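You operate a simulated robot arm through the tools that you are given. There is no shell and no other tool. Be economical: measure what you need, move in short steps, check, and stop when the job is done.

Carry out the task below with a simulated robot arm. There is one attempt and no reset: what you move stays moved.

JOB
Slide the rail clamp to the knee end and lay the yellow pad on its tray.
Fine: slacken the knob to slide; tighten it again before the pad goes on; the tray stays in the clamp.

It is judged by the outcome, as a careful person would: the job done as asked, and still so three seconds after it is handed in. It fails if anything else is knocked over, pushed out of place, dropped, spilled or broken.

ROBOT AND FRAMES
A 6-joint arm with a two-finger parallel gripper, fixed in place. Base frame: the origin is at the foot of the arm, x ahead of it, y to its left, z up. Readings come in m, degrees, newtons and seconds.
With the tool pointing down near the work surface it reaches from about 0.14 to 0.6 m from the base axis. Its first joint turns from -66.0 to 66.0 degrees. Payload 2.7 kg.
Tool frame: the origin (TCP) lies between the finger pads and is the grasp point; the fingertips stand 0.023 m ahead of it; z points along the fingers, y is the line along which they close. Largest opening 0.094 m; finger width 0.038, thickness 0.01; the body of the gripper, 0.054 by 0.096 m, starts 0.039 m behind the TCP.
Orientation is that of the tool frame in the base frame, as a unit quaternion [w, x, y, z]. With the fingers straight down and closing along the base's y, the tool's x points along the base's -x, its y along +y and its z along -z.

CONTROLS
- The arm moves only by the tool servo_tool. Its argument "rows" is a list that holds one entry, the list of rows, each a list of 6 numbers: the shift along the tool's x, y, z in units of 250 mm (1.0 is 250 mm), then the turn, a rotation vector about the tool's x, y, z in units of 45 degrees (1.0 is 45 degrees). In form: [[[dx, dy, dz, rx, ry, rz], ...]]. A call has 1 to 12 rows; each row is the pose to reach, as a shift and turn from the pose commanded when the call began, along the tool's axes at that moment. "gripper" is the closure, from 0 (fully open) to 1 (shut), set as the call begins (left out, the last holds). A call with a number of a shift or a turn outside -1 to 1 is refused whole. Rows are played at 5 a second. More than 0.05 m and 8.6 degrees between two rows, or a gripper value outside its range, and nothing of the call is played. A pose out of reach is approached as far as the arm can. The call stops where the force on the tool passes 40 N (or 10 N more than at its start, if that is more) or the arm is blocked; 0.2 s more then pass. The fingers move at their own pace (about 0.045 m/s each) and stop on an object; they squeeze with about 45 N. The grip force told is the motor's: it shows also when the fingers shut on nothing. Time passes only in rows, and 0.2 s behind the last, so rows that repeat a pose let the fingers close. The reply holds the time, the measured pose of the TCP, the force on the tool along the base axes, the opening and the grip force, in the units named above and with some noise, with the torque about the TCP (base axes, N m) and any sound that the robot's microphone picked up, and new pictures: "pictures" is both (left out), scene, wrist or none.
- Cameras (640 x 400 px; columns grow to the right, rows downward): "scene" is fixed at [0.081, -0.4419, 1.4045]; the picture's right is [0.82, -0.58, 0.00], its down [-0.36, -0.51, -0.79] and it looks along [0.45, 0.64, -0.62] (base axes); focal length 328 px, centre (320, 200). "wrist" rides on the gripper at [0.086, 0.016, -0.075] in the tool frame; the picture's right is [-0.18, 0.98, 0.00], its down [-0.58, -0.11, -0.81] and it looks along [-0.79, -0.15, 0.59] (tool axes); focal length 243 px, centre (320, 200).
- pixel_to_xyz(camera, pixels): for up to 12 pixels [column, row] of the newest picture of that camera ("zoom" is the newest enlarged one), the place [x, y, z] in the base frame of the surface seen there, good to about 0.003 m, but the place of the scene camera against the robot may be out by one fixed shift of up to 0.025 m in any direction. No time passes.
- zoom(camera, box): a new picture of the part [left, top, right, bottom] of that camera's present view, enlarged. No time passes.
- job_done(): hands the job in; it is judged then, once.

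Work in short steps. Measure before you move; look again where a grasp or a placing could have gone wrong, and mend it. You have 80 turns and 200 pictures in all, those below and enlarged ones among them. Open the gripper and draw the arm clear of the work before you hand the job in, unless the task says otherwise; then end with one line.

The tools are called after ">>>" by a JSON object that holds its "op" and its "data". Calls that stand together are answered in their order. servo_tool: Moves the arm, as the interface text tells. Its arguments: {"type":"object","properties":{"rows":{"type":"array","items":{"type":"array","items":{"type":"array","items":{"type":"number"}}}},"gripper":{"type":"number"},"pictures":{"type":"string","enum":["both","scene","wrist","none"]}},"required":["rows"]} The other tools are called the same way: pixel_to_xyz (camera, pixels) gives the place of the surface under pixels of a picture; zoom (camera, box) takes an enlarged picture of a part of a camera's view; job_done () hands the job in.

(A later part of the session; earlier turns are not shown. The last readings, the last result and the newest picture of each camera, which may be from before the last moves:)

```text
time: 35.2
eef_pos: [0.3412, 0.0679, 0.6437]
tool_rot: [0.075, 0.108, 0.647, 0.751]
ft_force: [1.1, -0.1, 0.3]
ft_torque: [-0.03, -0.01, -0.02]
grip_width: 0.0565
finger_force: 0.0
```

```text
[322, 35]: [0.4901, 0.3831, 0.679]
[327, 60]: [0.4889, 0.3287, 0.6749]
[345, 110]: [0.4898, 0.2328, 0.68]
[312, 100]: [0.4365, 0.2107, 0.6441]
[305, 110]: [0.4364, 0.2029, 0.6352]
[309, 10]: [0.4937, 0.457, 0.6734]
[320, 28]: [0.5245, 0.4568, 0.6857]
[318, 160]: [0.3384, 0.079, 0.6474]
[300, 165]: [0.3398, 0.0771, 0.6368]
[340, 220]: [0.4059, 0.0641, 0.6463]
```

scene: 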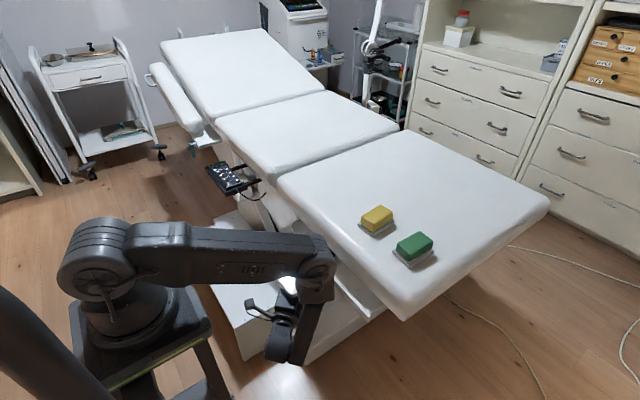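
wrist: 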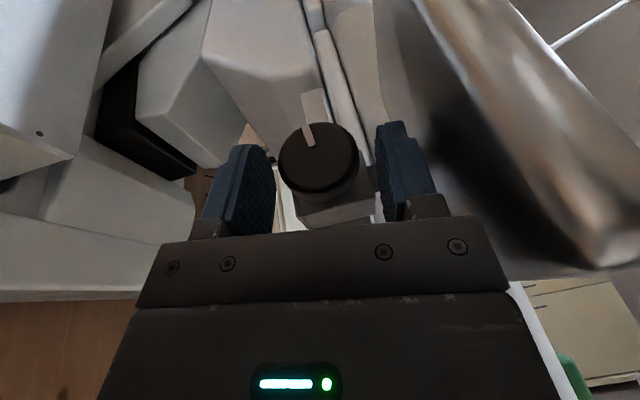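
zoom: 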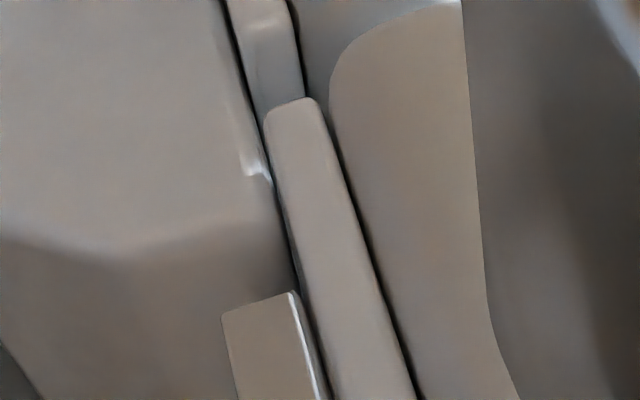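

The rail end is at y≈0.215. I'll regrip and slide another 80 mm (clamp centre to about 0.165).

>>> {"op": "servo_tool", "data": {"rows": [[[0, 0, 0, 0, 0, 0], [0, 0, 0, 0, 0, 0], [0, 0, 0, 0, 0, 0], [0.01, -0.006, 0.038, 0, 0, 0], [0.02, -0.012, 0.076, 0, 0, 0], [0.03, -0.018, 0.115, 0, 0, 0], [0.04, -0.024, 0.153, 0, 0, 0], [0.05, -0.03, 0.191, 0, 0, 0], [0.061, -0.036, 0.23, 0, 0, 0], [0.071, -0.042, 0.268, 0, 0, 0], [0.081, -0.048, 0.306, 0, 0, 0]]], "gripper": 1, "pictures": "both"}}

```text
time: 37.6
eef_pos: [0.3409, 0.1486, 0.6435]
tool_rot: [0.075, 0.108, 0.648, 0.751]
ft_force: [-8.0, -3.8, -4.7]
ft_torque: [-0.07, 0.19, 0.33]
grip_width: 0.0412
finger_force: 44.8
```

scene: 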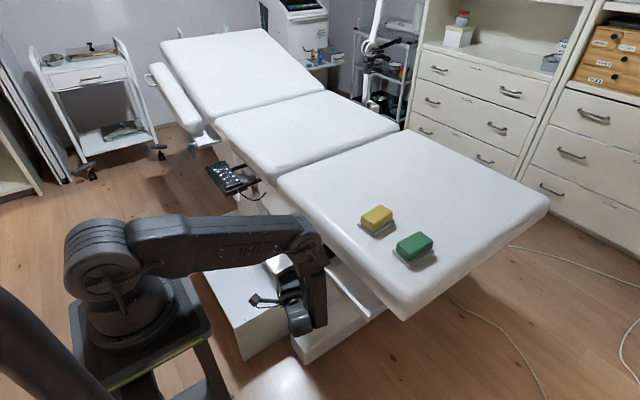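
wrist: 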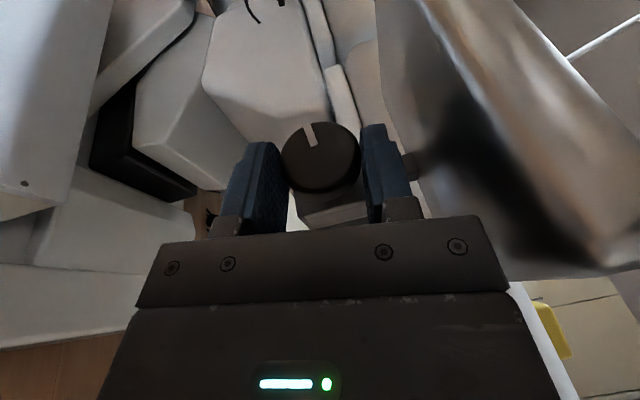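

Clamp centre is now at y≈0.165 and still free. I'll creep another 12 mm slowly to reach the end, watching for a stop.

>>> {"op": "servo_tool", "data": {"rows": [[[0.003, -0.002, 0.011, 0, 0, 0], [0.006, -0.004, 0.023, 0, 0, 0], [0.009, -0.005, 0.034, 0, 0, 0], [0.012, -0.007, 0.046, 0, 0, 0], [0.012, -0.007, 0.046, 0, 0, 0]]], "pictures": "none"}}

```text
time: 38.8
eef_pos: [0.3424, 0.1603, 0.6429]
tool_rot: [0.075, 0.109, 0.649, 0.75]
ft_force: [-12.9, -2.2, -14.1]
ft_torque: [-0.22, 0.03, 0.16]
grip_width: 0.0411
finger_force: 45.0
```

The clamp is at the knee end (y≈0.177, near edge about 0.15, far edge about 0.204). Now I'll tighten clockwise; the first stroke is +18° about x from this grip.

>>> {"op": "servo_tool", "data": {"rows": [[[0, -0.007, 0.001, -0.096, 0.003, 0.026], [0, -0.013, 0.002, -0.193, 0.005, 0.052], [0, -0.019, 0.003, -0.29, 0.008, 0.078], [0, -0.024, 0.003, -0.386, 0.011, 0.104], [0, -0.024, 0.003, -0.386, 0.011, 0.104]]], "pictures": "wrist"}}

```text
time: 40.0
eef_pos: [0.3414, 0.1623, 0.6379]
tool_rot: [0.059, 0.117, 0.521, 0.844]
ft_force: [-13.6, -1.7, -0.1]
ft_torque: [-0.02, 0.03, 0.16]
grip_width: 0.0412
finger_force: 45.3
```

wrist: 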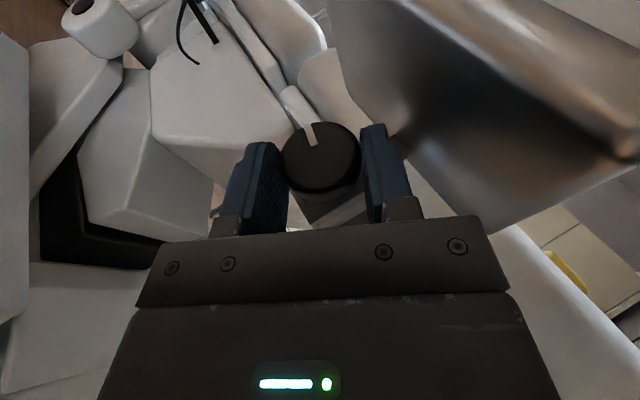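

The knob turns with the hand. I'll ratchet back 22° with the jaws slightly open, then do the next tightening stroke.

>>> {"op": "servo_tool", "data": {"rows": [[[0, 0, 0, 0, 0, 0], [0, 0, 0, 0, 0, 0], [0, 0.006, 0.001, 0.118, -0.003, -0.032], [0.001, 0.012, 0.002, 0.236, -0.006, -0.064], [0.001, 0.019, 0.003, 0.355, -0.008, -0.095], [0.002, 0.025, 0.004, 0.473, -0.011, -0.127], [0.002, 0.025, 0.004, 0.473, -0.011, -0.127]]], "gripper": 0.4, "pictures": "wrist"}}

```text
time: 41.6
eef_pos: [0.3415, 0.1614, 0.6439]
tool_rot: [0.08, 0.104, 0.674, 0.727]
ft_force: [-0.6, -0.1, 0.8]
ft_torque: [-0.01, 0.0, 0.0]
grip_width: 0.0562
finger_force: 0.0
```

wrist: 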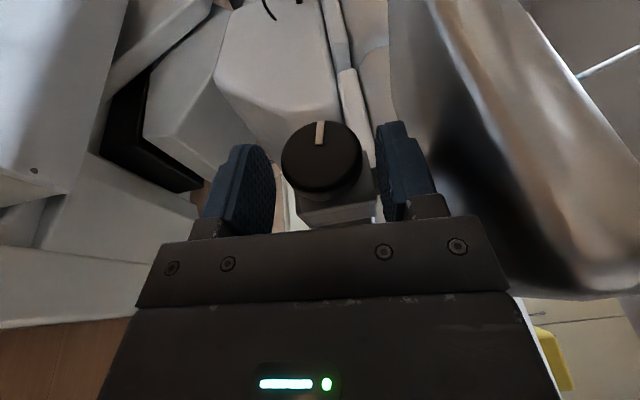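

Pointer has moved back as expected. Next stroke is +26°, then I'll ratchet back.

>>> {"op": "servo_tool", "data": {"rows": [[[0, 0, 0, 0, 0, 0], [0, 0, 0, 0, 0, 0], [0, 0, 0, 0, 0, 0], [0, -0.006, 0.002, -0.112, 0.003, 0.03], [0.001, -0.012, 0.003, -0.223, 0.005, 0.06], [0.001, -0.018, 0.005, -0.335, 0.008, 0.09], [0.002, -0.023, 0.006, -0.446, 0.01, 0.12], [0.002, -0.027, 0.007, -0.558, 0.012, 0.15], [0.002, -0.027, 0.007, -0.558, 0.012, 0.15]]], "gripper": 1, "pictures": "none"}}

>>> {"op": "servo_tool", "data": {"rows": [[[0, 0, 0, 0, 0, 0], [0, 0, 0, 0, 0, 0], [0, 0.007, 0.001, 0.112, -0.003, -0.03], [0.001, 0.013, 0.002, 0.223, -0.006, -0.06], [0.001, 0.019, 0.003, 0.335, -0.008, -0.09], [0.002, 0.025, 0.004, 0.446, -0.01, -0.12], [0.002, 0.03, 0.005, 0.558, -0.012, -0.15], [0.002, 0.03, 0.005, 0.558, -0.012, -0.15]]], "gripper": 0.4, "pictures": "wrist"}}

```text
time: 43.5
eef_pos: [0.3427, 0.1672, 0.6372]
tool_rot: [0.048, 0.12, 0.497, 0.858]
ft_force: [-4.3, -1.7, 6.2]
ft_torque: [0.1, 0.19, -0.58]
grip_width: 0.0413
finger_force: 44.7
out of reach, approached as far as the arm can: row 8, 9
stopped in row 9: the force on the tool passed its limit at 44 N (the readings are from after the stop); the commanded pose is now the measured one
```

```text
time: 45.3
eef_pos: [0.3412, 0.163, 0.6443]
tool_rot: [0.073, 0.103, 0.678, 0.724]
ft_force: [-0.5, -0.3, 0.3]
ft_torque: [-0.04, 0.05, -0.01]
grip_width: 0.0566
finger_force: 0.1
```

wrist: 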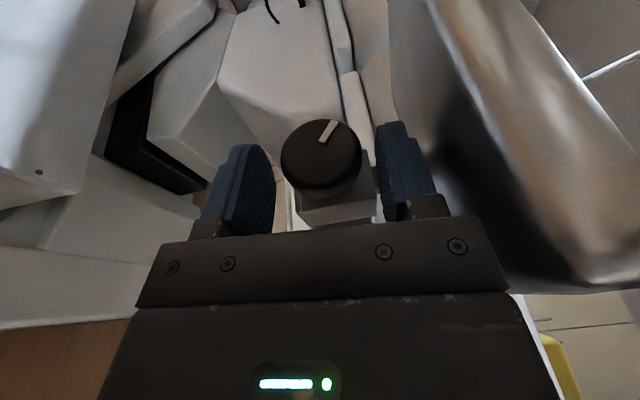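

The last row slightly exceeded reach, so I'll limit strokes to 22°. Doing another stroke and ratchet.

>>> {"op": "servo_tool", "data": {"rows": [[[0, 0, 0, 0, 0, 0], [0, 0, 0, 0, 0, 0], [0, 0, 0, 0, 0, 0], [0, -0.006, 0.002, -0.118, 0.003, 0.032], [0.001, -0.012, 0.003, -0.236, 0.005, 0.064], [0.001, -0.018, 0.005, -0.355, 0.008, 0.095], [0.002, -0.023, 0.006, -0.473, 0.011, 0.127], [0.002, -0.023, 0.006, -0.473, 0.011, 0.127]]], "gripper": 1, "pictures": "none"}}

>>> {"op": "servo_tool", "data": {"rows": [[[0, 0, 0, 0, 0, 0], [0, 0, 0, 0, 0, 0], [0, 0.006, 0.001, 0.118, -0.003, -0.032], [0.001, 0.012, 0.002, 0.236, -0.006, -0.064], [0.001, 0.018, 0.003, 0.355, -0.008, -0.095], [0.002, 0.023, 0.004, 0.473, -0.011, -0.127], [0.002, 0.023, 0.004, 0.473, -0.011, -0.127]]], "gripper": 0.4, "pictures": "wrist"}}

>>> {"op": "zoom", "data": {"camera": "wrist", "box": [260, 100, 400, 220]}}

>>> {"op": "pixel_to_xyz", "data": {"camera": "wrist", "pixels": [[320, 155], [283, 158], [361, 155], [318, 121], [324, 188], [336, 130], [325, 142], [340, 135]]}}

```text
time: 47.1
eef_pos: [0.3416, 0.1639, 0.6369]
tool_rot: [0.051, 0.119, 0.525, 0.841]
ft_force: [-9.8, -26.7, 2.3]
ft_torque: [0.25, -0.27, 0.24]
grip_width: 0.0412
finger_force: 44.6
```

```text
time: 48.7
eef_pos: [0.3427, 0.1642, 0.6451]
tool_rot: [0.072, 0.103, 0.678, 0.724]
ft_force: [0.4, 0.6, 0.2]
ft_torque: [-0.02, -0.01, -0.01]
grip_width: 0.0561
finger_force: 0.0
```

wrist: 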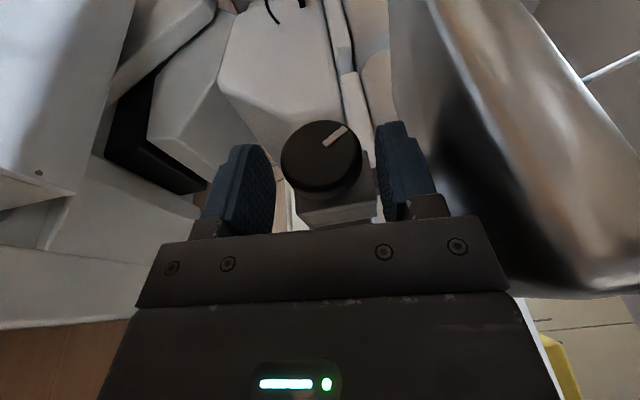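

```text
3.33 times, centred on (330, 160) of wrist
```

zoom: 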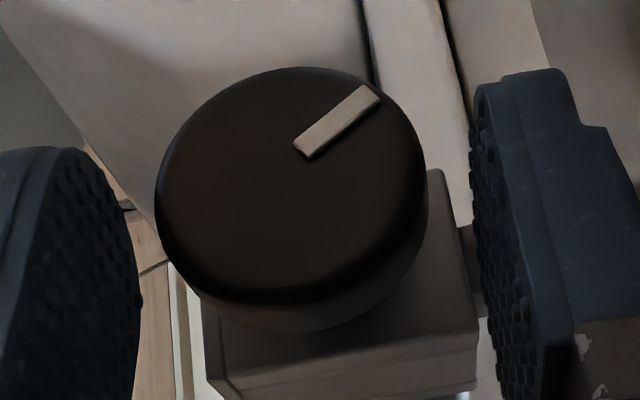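

```text
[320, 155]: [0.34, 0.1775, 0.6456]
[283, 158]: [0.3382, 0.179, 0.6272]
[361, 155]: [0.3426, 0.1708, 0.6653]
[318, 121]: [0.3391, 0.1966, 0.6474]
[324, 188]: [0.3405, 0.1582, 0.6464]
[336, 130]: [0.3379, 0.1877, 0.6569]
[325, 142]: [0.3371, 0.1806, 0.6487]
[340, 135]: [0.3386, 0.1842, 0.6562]
```

I'll compute the pointer angle from its ends.

>>> {"op": "pixel_to_xyz", "data": {"camera": "zoom", "pixels": [[304, 148], [312, 144], [340, 120], [368, 96], [360, 100], [350, 112]]}}

```text
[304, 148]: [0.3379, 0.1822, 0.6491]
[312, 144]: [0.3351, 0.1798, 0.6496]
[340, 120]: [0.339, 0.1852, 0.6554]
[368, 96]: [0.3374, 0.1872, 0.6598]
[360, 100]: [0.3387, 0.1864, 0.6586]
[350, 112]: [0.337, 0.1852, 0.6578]
```

Pointer is at about 33°, so about 26° remains. A 20° stroke, then ratchet.

>>> {"op": "servo_tool", "data": {"rows": [[[0, 0, 0, 0, 0, 0], [0, 0, 0, 0, 0, 0], [0, 0, 0, 0, 0, 0], [0, -0.006, 0.001, -0.107, 0.002, 0.029], [0.001, -0.012, 0.002, -0.215, 0.005, 0.058], [0.001, -0.017, 0.003, -0.322, 0.007, 0.086], [0.002, -0.021, 0.004, -0.43, 0.01, 0.115], [0.002, -0.021, 0.004, -0.43, 0.01, 0.115]]], "gripper": 1, "pictures": "none"}}

>>> {"op": "servo_tool", "data": {"rows": [[[0, 0, 0, 0, 0, 0], [0, 0, 0, 0, 0, 0], [0, 0.006, 0.001, 0.107, -0.002, -0.029], [0.001, 0.012, 0.002, 0.215, -0.005, -0.058], [0.001, 0.017, 0.003, 0.322, -0.007, -0.086], [0.002, 0.021, 0.003, 0.43, -0.01, -0.115], [0.002, 0.021, 0.003, 0.43, -0.01, -0.115]]], "gripper": 0.4, "pictures": "wrist"}}

>>> {"op": "zoom", "data": {"camera": "wrist", "box": [260, 100, 400, 220]}}

```text
time: 50.5
eef_pos: [0.3419, 0.1655, 0.6394]
tool_rot: [0.055, 0.117, 0.542, 0.831]
ft_force: [6.8, -7.7, -4.0]
ft_torque: [-0.01, -0.26, 0.13]
grip_width: 0.0415
finger_force: 45.4
```

```text
time: 52.1
eef_pos: [0.3407, 0.1638, 0.644]
tool_rot: [0.073, 0.103, 0.678, 0.724]
ft_force: [0.1, 0.2, 0.1]
ft_torque: [-0.05, 0.03, 0.01]
grip_width: 0.0564
finger_force: 0.0
```

wrist: 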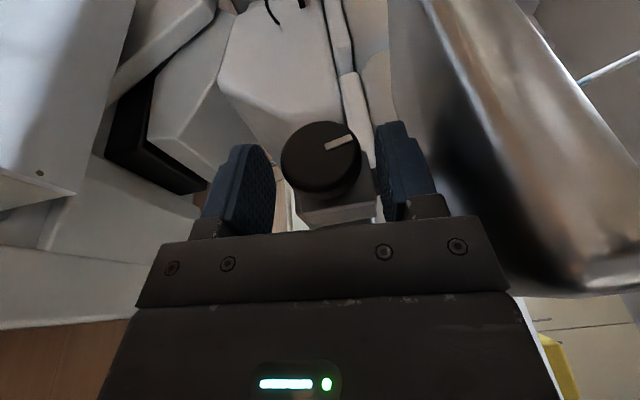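

```text
3.33 times, centred on (330, 160) of wrist
```

zoom: 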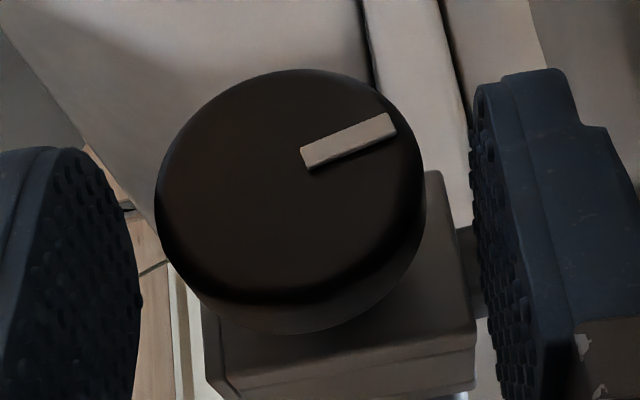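

Pointer is at about 14°. One last 15° stroke should bring it back to the original position or firmer.

>>> {"op": "servo_tool", "data": {"rows": [[[0, 0, 0, 0, 0, 0], [0, 0, 0, 0, 0, 0], [0, 0, 0, 0, 0, 0], [0, -0.006, 0.001, -0.107, 0.002, 0.029], [0.001, -0.012, 0.002, -0.215, 0.005, 0.058], [0.001, -0.017, 0.003, -0.322, 0.007, 0.086], [0.001, -0.017, 0.003, -0.322, 0.007, 0.086]]], "gripper": 1, "pictures": "wrist"}}

```text
time: 53.7
eef_pos: [0.3426, 0.1649, 0.6408]
tool_rot: [0.059, 0.112, 0.575, 0.808]
ft_force: [-5.5, 3.8, 16.2]
ft_torque: [-0.43, -0.12, 0.04]
grip_width: 0.0412
finger_force: 44.9
```

wrist: 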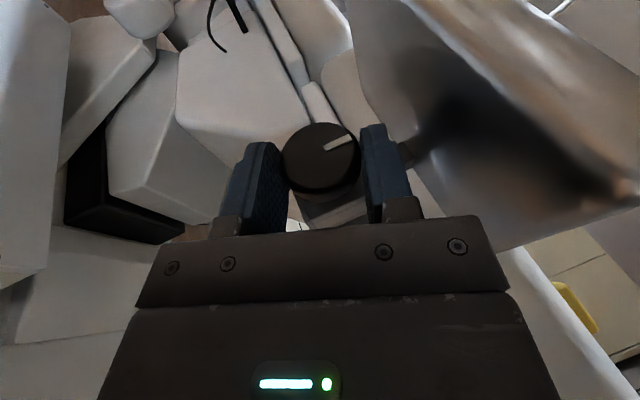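

The resisting torque rose to -0.43 N·m, so it's tightening. I'll do a gentle 4 mm test pull toward -y while gripped, to see if the clamp resists.

>>> {"op": "servo_tool", "data": {"rows": [[[-0.002, 0.003, -0.008, 0, 0, 0], [-0.004, 0.005, -0.015, 0, 0, 0], [-0.004, 0.005, -0.015, 0, 0, 0]]], "pictures": "none"}}

```text
time: 54.5
eef_pos: [0.3413, 0.1621, 0.6389]
tool_rot: [0.058, 0.113, 0.577, 0.807]
ft_force: [2.0, 34.9, 13.3]
ft_torque: [0.04, -0.14, 0.56]
grip_width: 0.0413
finger_force: 45.1
```

It held against 35 N (it slid at 3 N before), so the clamp is locked. I'll release and level the hand around the knob.

>>> {"op": "servo_tool", "data": {"rows": [[[0.004, -0.005, 0.015, 0, 0, 0], [0.004, -0.005, 0.015, 0, 0, 0], [0.004, 0.001, 0.016, 0.107, -0.002, -0.029], [0.005, 0.007, 0.017, 0.215, -0.005, -0.058], [0.005, 0.012, 0.018, 0.322, -0.007, -0.086]]], "gripper": 0.4, "pictures": "wrist"}}

>>> {"op": "servo_tool", "data": {"rows": [[[0, 0, -0.06, 0, 0, 0], [0, 0, -0.12, 0, 0, 0], [0, 0, -0.24, 0, 0, 0], [0, 0, -0.36, 0, 0, 0], [0, 0, -0.48, 0, 0, 0], [0, 0, -0.6, 0, 0, 0]]], "pictures": "both"}}

```text
time: 55.7
eef_pos: [0.3406, 0.1648, 0.6441]
tool_rot: [0.072, 0.103, 0.678, 0.724]
ft_force: [-0.9, -0.6, 0.0]
ft_torque: [0.0, 0.0, 0.01]
grip_width: 0.0561
finger_force: 0.1
```

wrist: 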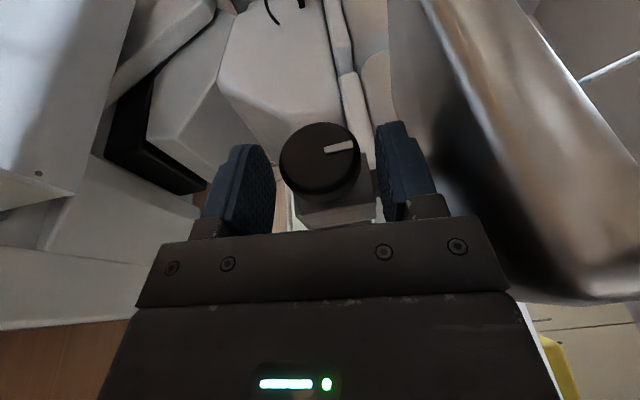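

```text
time: 57.1
eef_pos: [0.3045, 0.0209, 0.6356]
tool_rot: [0.072, 0.104, 0.678, 0.725]
ft_force: [0.9, 0.3, 0.7]
ft_torque: [-0.02, -0.05, 0.01]
grip_width: 0.0563
finger_force: 0.1
```

scene: 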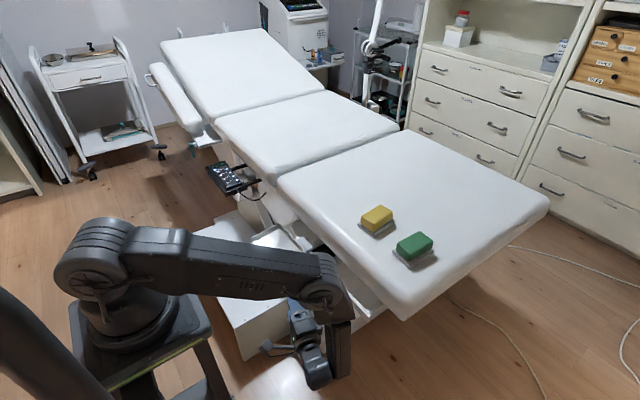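
wrist: 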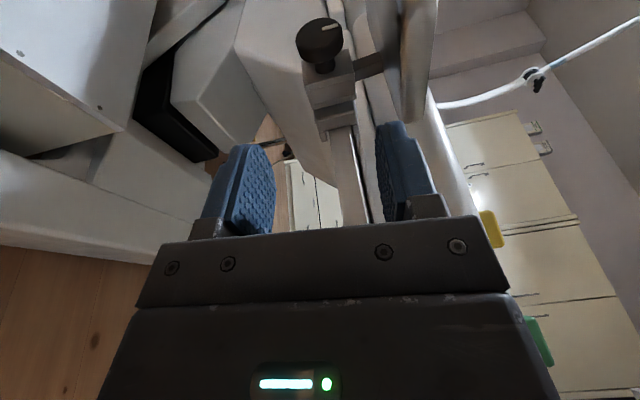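

I'll check the pointer angle and clamp position from this view.

>>> {"op": "zoom", "data": {"camera": "wrist", "box": [270, 0, 430, 120]}}

>>> {"op": "pixel_to_xyz", "data": {"camera": "zoom", "pixels": [[150, 130], [270, 75], [180, 60], [190, 95], [220, 93], [255, 85], [80, 150], [370, 250], [540, 330], [300, 250], [270, 330]]}}

```text
3.33 times, centred on (350, 60) of wrist
```

zoom: 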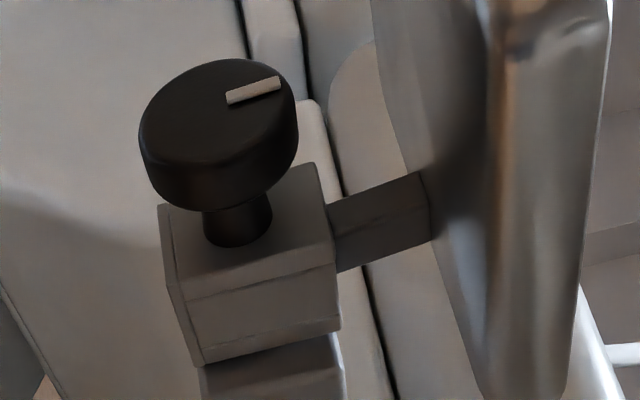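

```text
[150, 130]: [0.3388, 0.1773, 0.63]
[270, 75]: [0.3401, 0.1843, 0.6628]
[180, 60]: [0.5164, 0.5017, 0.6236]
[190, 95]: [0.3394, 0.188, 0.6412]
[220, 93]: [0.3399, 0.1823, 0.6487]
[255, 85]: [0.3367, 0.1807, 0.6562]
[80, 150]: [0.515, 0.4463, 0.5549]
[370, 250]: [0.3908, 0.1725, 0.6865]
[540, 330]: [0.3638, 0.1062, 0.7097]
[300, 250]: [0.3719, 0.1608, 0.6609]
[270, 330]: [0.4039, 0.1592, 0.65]
```

The clamp sits at y≈0.177. The pointer looks a few degrees short of its original upright position, so I'll go back for one more firm stroke.

>>> {"op": "servo_tool", "data": {"rows": [[[0, 0, 0.12, 0, 0, 0], [0, 0, 0.24, 0, 0, 0], [0, 0, 0.36, 0, 0, 0], [0, 0, 0.48, 0, 0, 0], [0, 0, 0.54, 0, 0, 0], [0, 0, 0.6, 0, 0, 0]]], "pictures": "none"}}

>>> {"op": "servo_tool", "data": {"rows": [[[0, 0, 0, 0, 0, 0], [0, 0, 0, 0, 0, 0], [0, 0, 0, 0, 0, 0], [0, 0, 0, 0, 0, 0], [0, -0.006, 0.001, -0.107, 0.002, 0.029], [0.001, -0.012, 0.002, -0.215, 0.005, 0.058], [0.001, -0.017, 0.003, -0.322, 0.007, 0.086], [0.002, -0.021, 0.004, -0.43, 0.01, 0.115]]], "gripper": 1, "pictures": "wrist"}}

```text
time: 58.5
eef_pos: [0.3432, 0.1645, 0.6451]
tool_rot: [0.073, 0.104, 0.677, 0.725]
ft_force: [-0.3, -0.6, -0.3]
ft_torque: [-0.01, -0.02, 0.03]
grip_width: 0.0564
finger_force: 0.0
```

```text
time: 60.3
eef_pos: [0.3426, 0.1654, 0.6387]
tool_rot: [0.054, 0.116, 0.54, 0.832]
ft_force: [5.6, -1.5, -0.6]
ft_torque: [-0.56, -0.05, -0.01]
grip_width: 0.0412
finger_force: 45.2
```

wrist: 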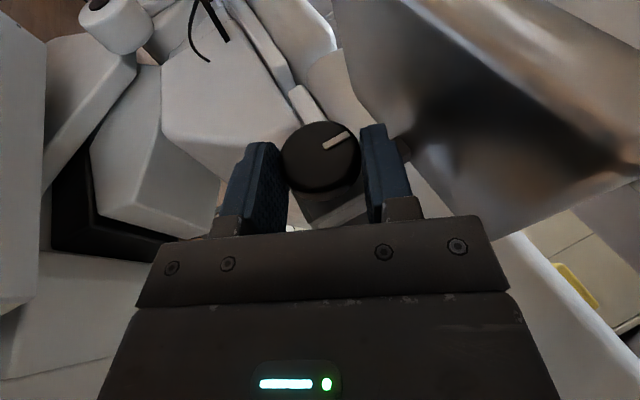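

Torque reached -0.56 N·m with the fingers slipping on the knob, so it's fully tight. Releasing and retracting the same way.

>>> {"op": "servo_tool", "data": {"rows": [[[0, 0, 0, 0, 0, 0], [0, 0, 0, 0, 0, 0], [0, 0.006, 0.001, 0.107, -0.002, -0.029], [0.001, 0.012, 0.002, 0.215, -0.005, -0.058], [0.001, 0.017, 0.003, 0.322, -0.007, -0.086], [0.002, 0.021, 0.003, 0.43, -0.01, -0.115], [0.002, 0.021, 0.003, 0.43, -0.01, -0.115]]], "gripper": 0.4, "pictures": "none"}}

>>> {"op": "servo_tool", "data": {"rows": [[[0, 0, -0.06, 0, 0, 0], [0, 0, -0.12, 0, 0, 0], [0, 0, -0.24, 0, 0, 0], [0, 0, -0.36, 0, 0, 0], [0, 0, -0.48, 0, 0, 0], [0, 0, -0.6, 0, 0, 0], [0, 0, -0.75, 0, 0, 0]]], "pictures": "wrist"}}

```text
time: 61.9
eef_pos: [0.3408, 0.1654, 0.6442]
tool_rot: [0.072, 0.104, 0.678, 0.724]
ft_force: [-0.2, 0.3, 0.8]
ft_torque: [-0.01, 0.01, 0.03]
grip_width: 0.0564
finger_force: 0.0
```

```text
time: 63.5
eef_pos: [0.2925, -0.0179, 0.6305]
tool_rot: [0.073, 0.103, 0.678, 0.724]
ft_force: [-0.5, 0.2, 0.1]
ft_torque: [0.02, -0.01, -0.01]
grip_width: 0.0564
finger_force: 0.1
```

wrist: 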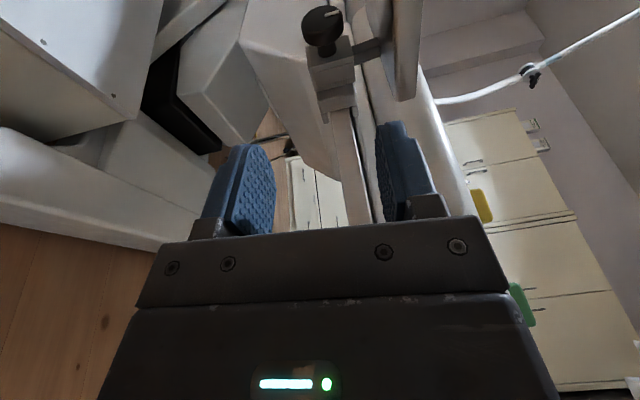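

Retracted clear. Now I'll rise and start tilting back to tool-down.

>>> {"op": "servo_tool", "data": {"rows": [[[0, 0.18, 0, 0, 0, 0], [0, 0.36, 0, 0.17, 0, 0], [0, 0.54, 0, 0.34, 0, 0], [0, 0.7, 0, 0.5, 0, 0], [0, 0.85, 0, 0.67, 0, 0], [0, 1.0, 0, 0.84, 0, 0], [0, 1.0, 0, 1.0, 0, 0]]], "pictures": "scene"}}

```text
time: 65.1
eef_pos: [0.3019, -0.0345, 0.8812]
tool_rot: [0.027, 0.123, 0.903, 0.41]
ft_force: [0.4, 0.1, 0.3]
ft_torque: [0.0, 0.02, -0.04]
grip_width: 0.0563
finger_force: 0.0
```

scene: 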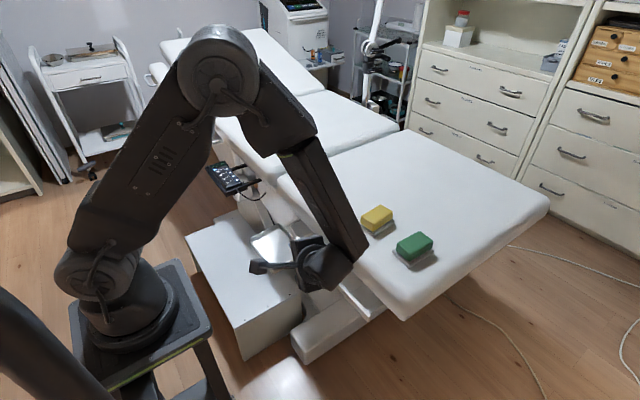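

Next I'll complete the rotation to tool-down near (0.45, 0.02, 0.98), for a good look at the pads.

>>> {"op": "servo_tool", "data": {"rows": [[[-0.07, 0.077, -0.002, 0.141, 0.009, -0.042], [-0.141, 0.155, -0.004, 0.283, 0.019, -0.085], [-0.212, 0.232, -0.007, 0.424, 0.028, -0.127], [-0.282, 0.31, -0.009, 0.566, 0.037, -0.17], [-0.353, 0.387, -0.011, 0.707, 0.046, -0.212], [-0.423, 0.465, -0.014, 0.849, 0.056, -0.255], [-0.494, 0.542, -0.016, 0.99, 0.065, -0.297]]], "gripper": 0, "pictures": "both"}}

```text
time: 66.7
eef_pos: [0.449, 0.0185, 0.9788]
tool_rot: [0.003, 0.011, 0.999, 0.034]
ft_force: [-0.8, 1.0, 0.6]
ft_torque: [0.0, 0.02, 0.01]
grip_width: 0.0936
finger_force: 0.1
```

scene: 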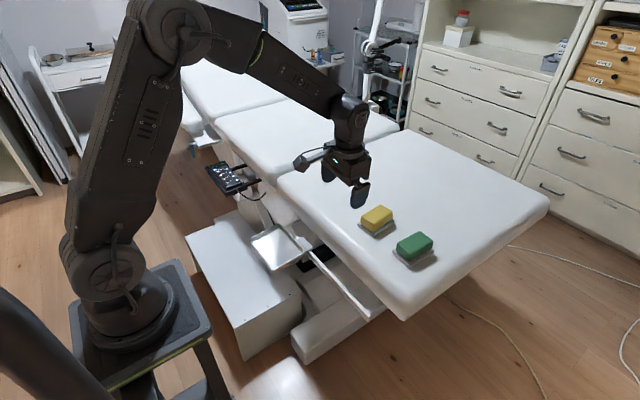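
wrist: 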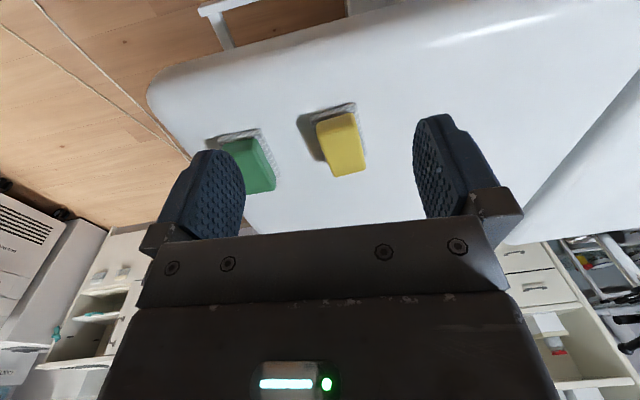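

The clamp and tray are at the knee end with the tray level. Now I'll measure the yellow pad in the wrist view.

>>> {"op": "zoom", "data": {"camera": "wrist", "box": [280, 80, 400, 200]}}

>>> {"op": "zoom", "data": {"camera": "scene", "box": [230, 190, 400, 310]}}

>>> {"op": "pixel_to_xyz", "data": {"camera": "wrist", "pixels": [[318, 128], [351, 117], [362, 142], [330, 150], [341, 133], [330, 174], [364, 168], [345, 158], [305, 120], [366, 135], [390, 150]]}}

```text
3.33 times, centred on (340, 140) of wrist
```

zoom: 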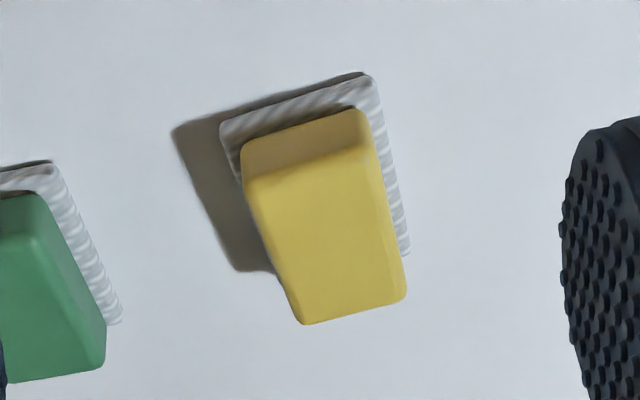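

```text
3.33 times, centred on (315, 250) of scene
```

zoom: 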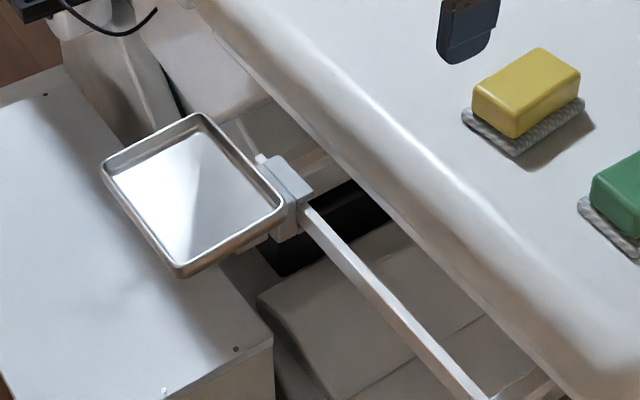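

```text
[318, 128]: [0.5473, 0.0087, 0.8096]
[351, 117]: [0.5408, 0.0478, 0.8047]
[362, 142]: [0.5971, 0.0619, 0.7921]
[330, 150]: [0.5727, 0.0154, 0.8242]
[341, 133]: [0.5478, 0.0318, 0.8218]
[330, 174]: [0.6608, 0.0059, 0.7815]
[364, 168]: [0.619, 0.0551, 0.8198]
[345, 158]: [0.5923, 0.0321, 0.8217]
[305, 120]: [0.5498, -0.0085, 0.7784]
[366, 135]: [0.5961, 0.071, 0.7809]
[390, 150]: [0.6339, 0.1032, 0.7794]
```

I'll get the pad's top corners precisely from the wrist zoom.

>>> {"op": "zoom", "data": {"camera": "wrist", "box": [280, 80, 400, 200]}}

>>> {"op": "pixel_to_xyz", "data": {"camera": "zoom", "pixels": [[255, 190], [362, 152], [372, 155], [400, 292], [303, 315], [330, 235], [250, 150], [360, 115], [265, 240], [392, 230], [225, 125], [370, 78], [405, 250]]}}

```text
3.33 times, centred on (340, 140) of wrist
```

zoom: 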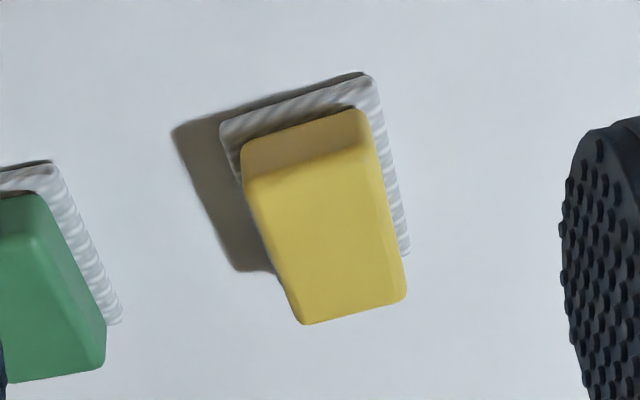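

```text
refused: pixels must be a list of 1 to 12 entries
```

Retrying with 12 pixels.

>>> {"op": "pixel_to_xyz", "data": {"camera": "zoom", "pixels": [[255, 190], [362, 155], [400, 292], [303, 315], [330, 235], [250, 150], [360, 115], [265, 240], [388, 230], [225, 125], [370, 78], [405, 250]]}}

```text
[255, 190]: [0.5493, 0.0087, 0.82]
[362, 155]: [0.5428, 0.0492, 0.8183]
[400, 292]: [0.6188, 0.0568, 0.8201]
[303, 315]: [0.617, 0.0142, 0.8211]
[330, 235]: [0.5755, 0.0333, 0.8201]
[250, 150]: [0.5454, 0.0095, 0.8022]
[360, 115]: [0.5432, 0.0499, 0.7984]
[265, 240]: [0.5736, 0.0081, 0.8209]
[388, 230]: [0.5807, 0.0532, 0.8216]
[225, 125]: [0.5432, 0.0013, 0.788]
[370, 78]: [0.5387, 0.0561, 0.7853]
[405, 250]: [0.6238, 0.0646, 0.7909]
```

Pad top centre is about (0.582, 0.032, 0.8215), about 0.075×0.044, long axis about 6° from x. I'll move above it with matching yaw, at z≈0.90.

>>> {"op": "servo_tool", "data": {"rows": [[[-0.18, 0.015, 0.05, 0.03, 0.004, -0.05], [-0.35, 0.03, 0.1, 0.06, 0.008, -0.1], [-0.528, 0.044, 0.2, 0.086, 0.012, -0.161], [-0.528, 0.044, 0.322, 0.086, 0.012, -0.161]]], "gripper": 0.15, "pictures": "both"}}

```text
refused: row 3 steps farther than a row can; nothing moved
```

Step too large; using smaller steps.

>>> {"op": "servo_tool", "data": {"rows": [[[-0.13, 0.01, 0.05, 0.03, 0.004, -0.05], [-0.26, 0.02, 0.1, 0.06, 0.008, -0.1], [-0.4, 0.033, 0.16, 0.086, 0.012, -0.161], [-0.528, 0.044, 0.24, 0.086, 0.012, -0.161], [-0.528, 0.044, 0.322, 0.086, 0.012, -0.161]]], "gripper": 0.15, "pictures": "both"}}

```text
time: 67.9
eef_pos: [0.582, 0.0311, 0.9005]
tool_rot: [0.0, -0.052, 0.999, 0.001]
ft_force: [-0.5, 0.0, 0.4]
ft_torque: [-0.04, -0.01, -0.03]
grip_width: 0.0797
finger_force: 0.0
```

scene: 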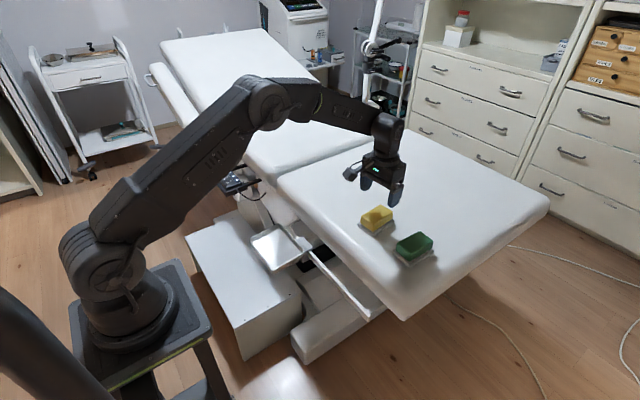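
wrist: 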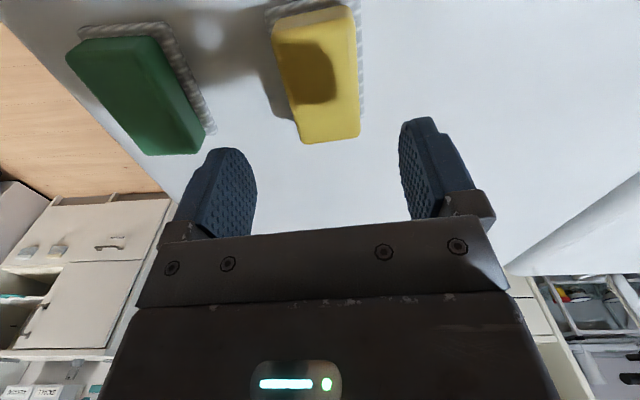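

I'll re-measure the pad from here before descending.

>>> {"op": "pixel_to_xyz", "data": {"camera": "wrist", "pixels": [[276, 45], [352, 28], [358, 132], [304, 140], [320, 80], [284, 90], [356, 80], [290, 30], [365, 60]]}}

```text
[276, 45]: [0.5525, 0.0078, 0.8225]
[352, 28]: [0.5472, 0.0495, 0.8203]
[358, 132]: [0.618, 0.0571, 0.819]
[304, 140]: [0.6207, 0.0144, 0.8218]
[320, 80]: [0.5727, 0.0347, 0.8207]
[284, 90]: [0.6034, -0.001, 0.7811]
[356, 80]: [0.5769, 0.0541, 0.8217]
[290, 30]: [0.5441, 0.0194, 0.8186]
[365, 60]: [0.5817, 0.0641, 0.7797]
```

Centre confirmed at (0.583, 0.032). I'll descend to TCP z≈0.820 (fingertips about 0.797, above the mat).

>>> {"op": "servo_tool", "data": {"rows": [[[0, 0.004, 0.1, 0, 0, 0], [0, 0.004, 0.2, 0, 0, 0], [0, 0.004, 0.27, 0, 0, 0], [0, 0.004, 0.322, 0, 0, 0]]], "pictures": "none"}}

>>> {"op": "servo_tool", "data": {"rows": [[[0, 0, 0, 0, 0, 0], [0, 0, 0, 0, 0, 0], [0, 0, 0, 0, 0, 0], [0, 0, 0, 0, 0, 0]]], "gripper": 1, "pictures": "both"}}

```text
time: 68.9
eef_pos: [0.5826, 0.0328, 0.8207]
tool_rot: [0.0, -0.052, 0.999, 0.001]
ft_force: [0.1, 0.9, 0.4]
ft_torque: [0.03, 0.0, -0.01]
grip_width: 0.0801
finger_force: 0.1
```

```text
time: 69.9
eef_pos: [0.5829, 0.0327, 0.8194]
tool_rot: [0.0, -0.053, 0.999, 0.002]
ft_force: [0.7, 0.3, 0.0]
ft_torque: [0.0, -0.03, -0.03]
grip_width: 0.049
finger_force: 45.1
```

scene: 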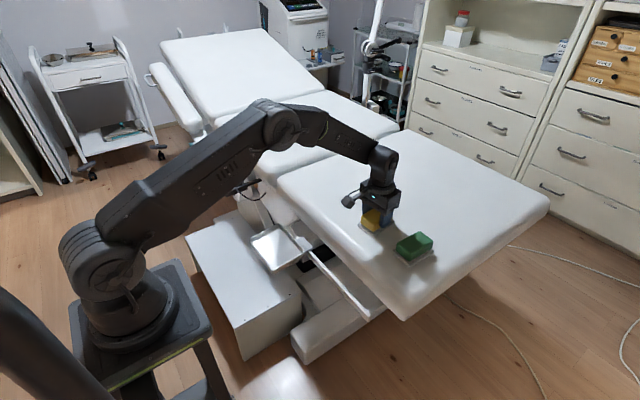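
wrist: 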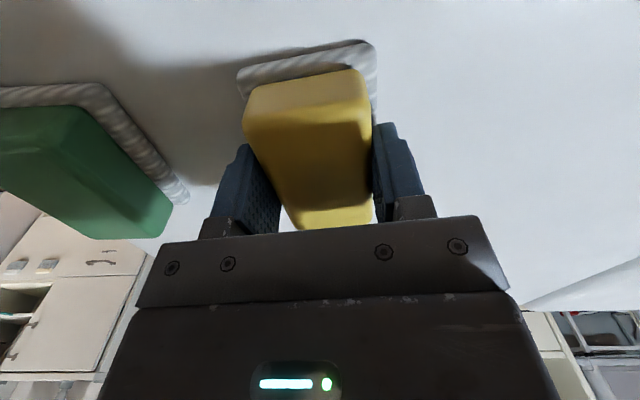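

The pad is gripped (0.049 m, 45 N). Lifting straight up slowly and checking that the mat stays.

>>> {"op": "servo_tool", "data": {"rows": [[[0, 0, -0.05, 0, 0, 0], [0, 0, -0.1, 0, 0, 0], [0, 0, -0.2, 0, 0, 0], [0, 0, -0.32, 0, 0, 0]]], "pictures": "both"}}

```text
time: 70.9
eef_pos: [0.5842, 0.0321, 0.9022]
tool_rot: [0.001, -0.053, 0.999, 0.002]
ft_force: [0.0, 0.4, -0.1]
ft_torque: [0.04, 0.0, 0.01]
grip_width: 0.049
finger_force: 44.9
```

scene: 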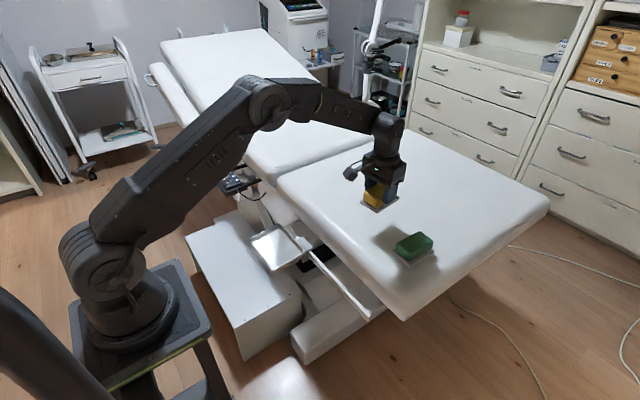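
wrist: 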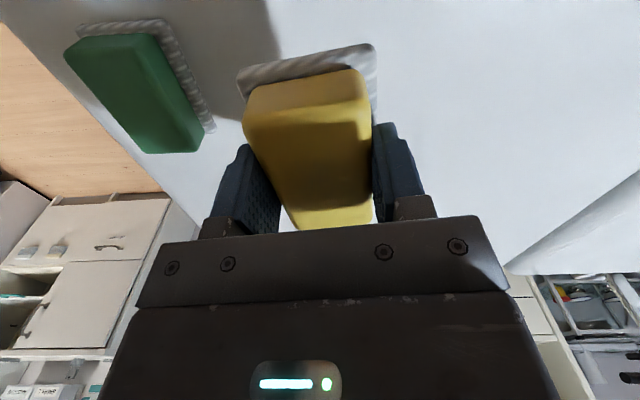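

The grey base is part of the pad (about 0.085×0.06) and came up with it, held level. The tray is about 0.098 (x) × 0.145 (y), so I'll turn the pad 84° to lie lengthwise along the tray, starting while moving toward it at safe height.

>>> {"op": "servo_tool", "data": {"rows": [[[0.1, 0.05, -0.112, 0, 0, -0.15], [0.22, 0.11, -0.112, 0, 0, -0.31], [0.34, 0.17, -0.112, 0, 0, -0.47], [0.46, 0.23, -0.112, 0, 0, -0.63], [0.58, 0.29, -0.112, 0, 0, -0.79], [0.704, 0.347, -0.112, 0, 0, -0.933]]], "pictures": "both"}}

```text
time: 72.3
eef_pos: [0.3978, 0.1008, 0.929]
tool_rot: [0.0, -0.408, 0.913, 0.001]
ft_force: [-0.8, 0.0, -0.7]
ft_torque: [-0.03, 0.01, 0.01]
grip_width: 0.0491
finger_force: 45.0
```

scene: 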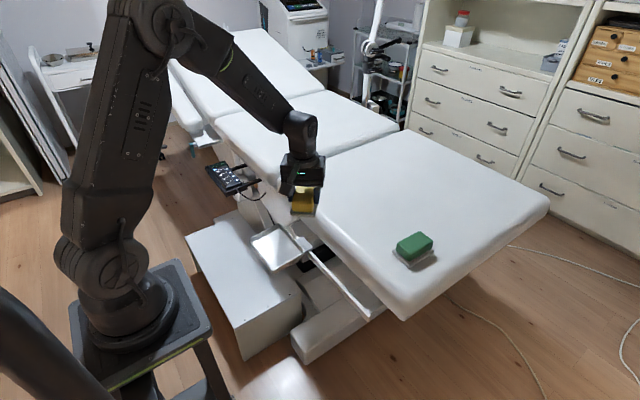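
wrist: 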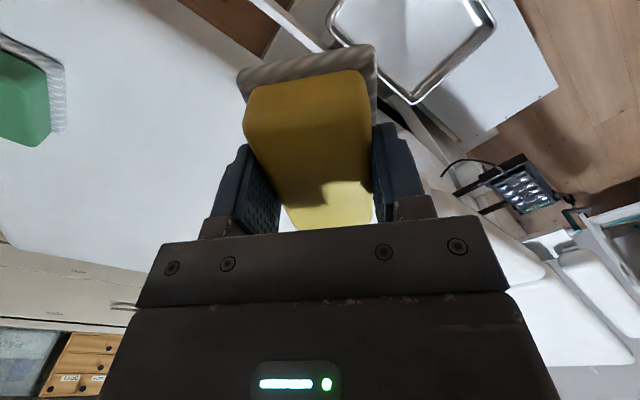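

The tray is visible at the top right of the wrist view; I'll measure its rim and floor.

>>> {"op": "zoom", "data": {"camera": "wrist", "box": [310, 0, 510, 120]}}

>>> {"op": "pixel_to_xyz", "data": {"camera": "wrist", "pixels": [[330, 25], [415, 103], [494, 25], [372, 65], [455, 68], [410, 40], [440, 20], [412, 92], [480, 28], [345, 25], [415, 80]]}}

```text
3.20 times, centred on (410, 60) of wrist
```

zoom: 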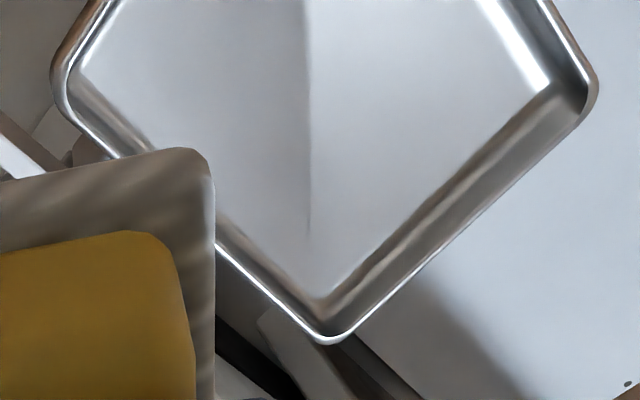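

```text
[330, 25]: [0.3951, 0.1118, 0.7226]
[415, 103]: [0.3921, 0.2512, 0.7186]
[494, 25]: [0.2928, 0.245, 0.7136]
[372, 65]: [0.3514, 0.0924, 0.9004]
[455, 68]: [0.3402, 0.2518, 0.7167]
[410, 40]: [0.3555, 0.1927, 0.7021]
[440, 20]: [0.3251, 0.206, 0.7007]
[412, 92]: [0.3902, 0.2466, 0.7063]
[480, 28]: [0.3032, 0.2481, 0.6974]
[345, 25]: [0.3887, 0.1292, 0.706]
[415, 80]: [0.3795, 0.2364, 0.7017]
```

Tray centre is (0.344, 0.1785), rim z≈0.72, floor z≈0.7015. I'll finish the yaw and come over the centre at TCP z≈0.80 (pad bottom about 0.76).

>>> {"op": "servo_tool", "data": {"rows": [[[-0.015, 0.07, 0, 0, 0, -0.16], [-0.03, 0.14, 0, 0, 0, -0.32], [-0.05, 0.21, 0.05, 0, 0, -0.48], [-0.07, 0.29, 0.15, 0, 0, -0.64], [-0.088, 0.368, 0.27, 0, 0, -0.8], [-0.088, 0.368, 0.4, 0, 0, -0.929], [-0.088, 0.368, 0.516, 0, 0, -0.929]]], "pictures": "both"}}

```text
time: 73.9
eef_pos: [0.3441, 0.1807, 0.8001]
tool_rot: [0.002, -0.707, 0.707, 0.001]
ft_force: [-0.2, -0.8, -0.4]
ft_torque: [0.02, 0.01, -0.01]
grip_width: 0.0492
finger_force: 44.8
```

scene: 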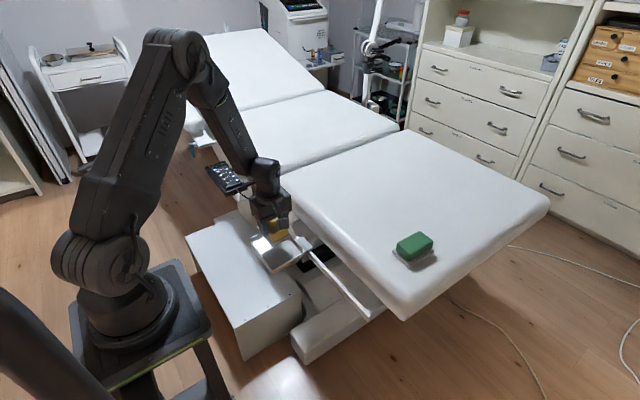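
wrist: 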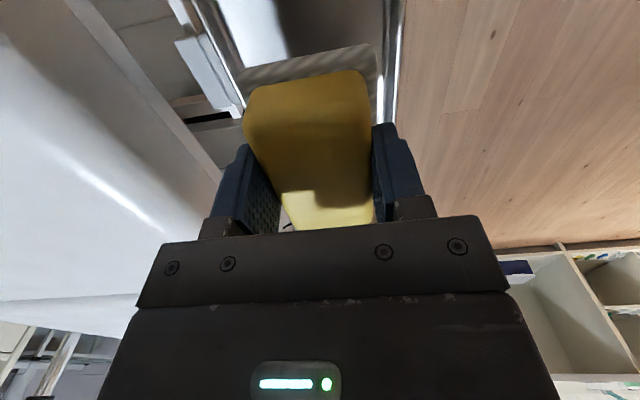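

I'll verify the pad base edges against the tray rim before lowering.

>>> {"op": "zoom", "data": {"camera": "wrist", "box": [200, 0, 440, 150]}}

>>> {"op": "pixel_to_xyz", "data": {"camera": "wrist", "pixels": [[242, 78], [373, 55], [300, 62], [387, 90], [240, 106], [395, 20], [222, 55], [377, 95], [300, 30]]}}

```text
2.67 times, centred on (320, 75) of wrist
```

zoom: 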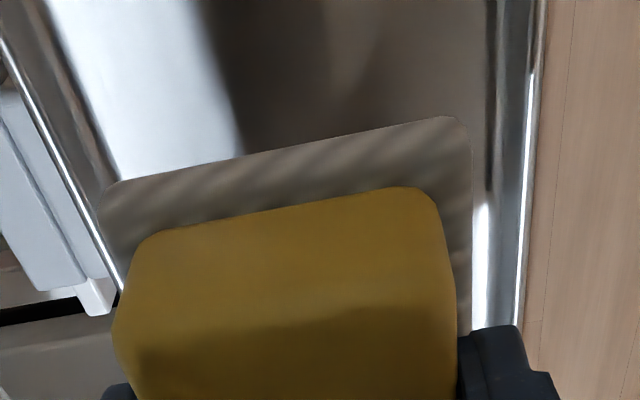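

```text
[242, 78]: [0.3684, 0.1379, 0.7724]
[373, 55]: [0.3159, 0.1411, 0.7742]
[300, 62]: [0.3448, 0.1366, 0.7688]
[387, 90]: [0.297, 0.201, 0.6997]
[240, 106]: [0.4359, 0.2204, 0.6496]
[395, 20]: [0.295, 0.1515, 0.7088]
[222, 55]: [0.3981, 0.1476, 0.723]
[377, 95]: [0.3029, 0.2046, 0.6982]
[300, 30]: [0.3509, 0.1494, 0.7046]
```

The base spans x 0.316–0.370 over the tray floor at 0.303–0.385, so it's centred. Lowering to just above the floor.

>>> {"op": "servo_tool", "data": {"rows": [[[0.008, 0, 0.06, 0, 0, 0], [0.008, 0, 0.12, 0, 0, 0], [0.008, 0, 0.17, 0, 0, 0], [0.008, 0, 0.21, 0, 0, 0], [0.008, 0, 0.22, 0, 0, 0]]], "pictures": "wrist"}}

>>> {"op": "servo_tool", "data": {"rows": [[[0, 0, 0.004, 0, 0, 0], [0, 0, 0.008, 0, 0, 0], [0, 0, 0.008, 0, 0, 0]]], "pictures": "none"}}

```text
time: 75.1
eef_pos: [0.3453, 0.1776, 0.7445]
tool_rot: [0.001, -0.706, 0.709, 0.002]
ft_force: [0.6, 0.2, 0.1]
ft_torque: [-0.01, -0.03, -0.03]
grip_width: 0.0488
finger_force: 44.8
```

wrist: 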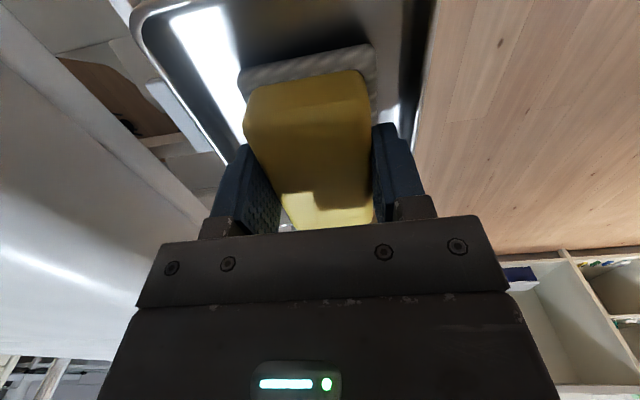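

```text
time: 75.9
eef_pos: [0.344, 0.1773, 0.7425]
tool_rot: [0.002, -0.706, 0.708, 0.0]
ft_force: [-3.2, -0.9, 13.2]
ft_torque: [-0.16, -0.31, -0.07]
grip_width: 0.0492
finger_force: 45.0
```

The pad touched the tray floor (13 N at z 0.7425). I'll ease off slightly and open just enough (0.065 m) to stay within the tray walls.

>>> {"op": "servo_tool", "data": {"rows": [[[0, 0, -0.003, 0, 0, 0], [0, 0, -0.003, 0, 0, 0], [0, 0, -0.003, 0, 0, 0]]], "gripper": 0.32, "pictures": "wrist"}}

```text
time: 76.7
eef_pos: [0.344, 0.1771, 0.7436]
tool_rot: [0.002, -0.706, 0.708, 0.0]
ft_force: [0.5, 0.3, -0.2]
ft_torque: [-0.01, -0.06, 0.02]
grip_width: 0.0639
finger_force: 0.0
```

wrist: 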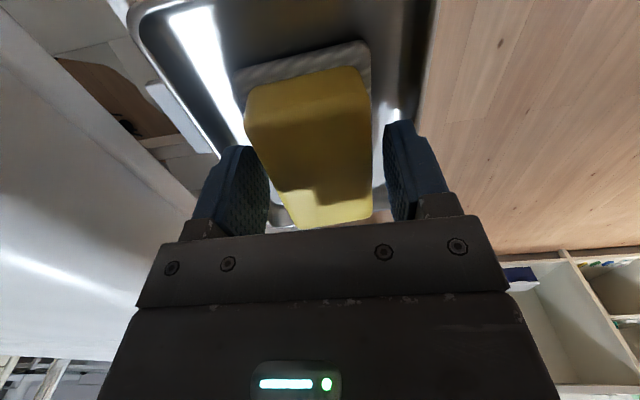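

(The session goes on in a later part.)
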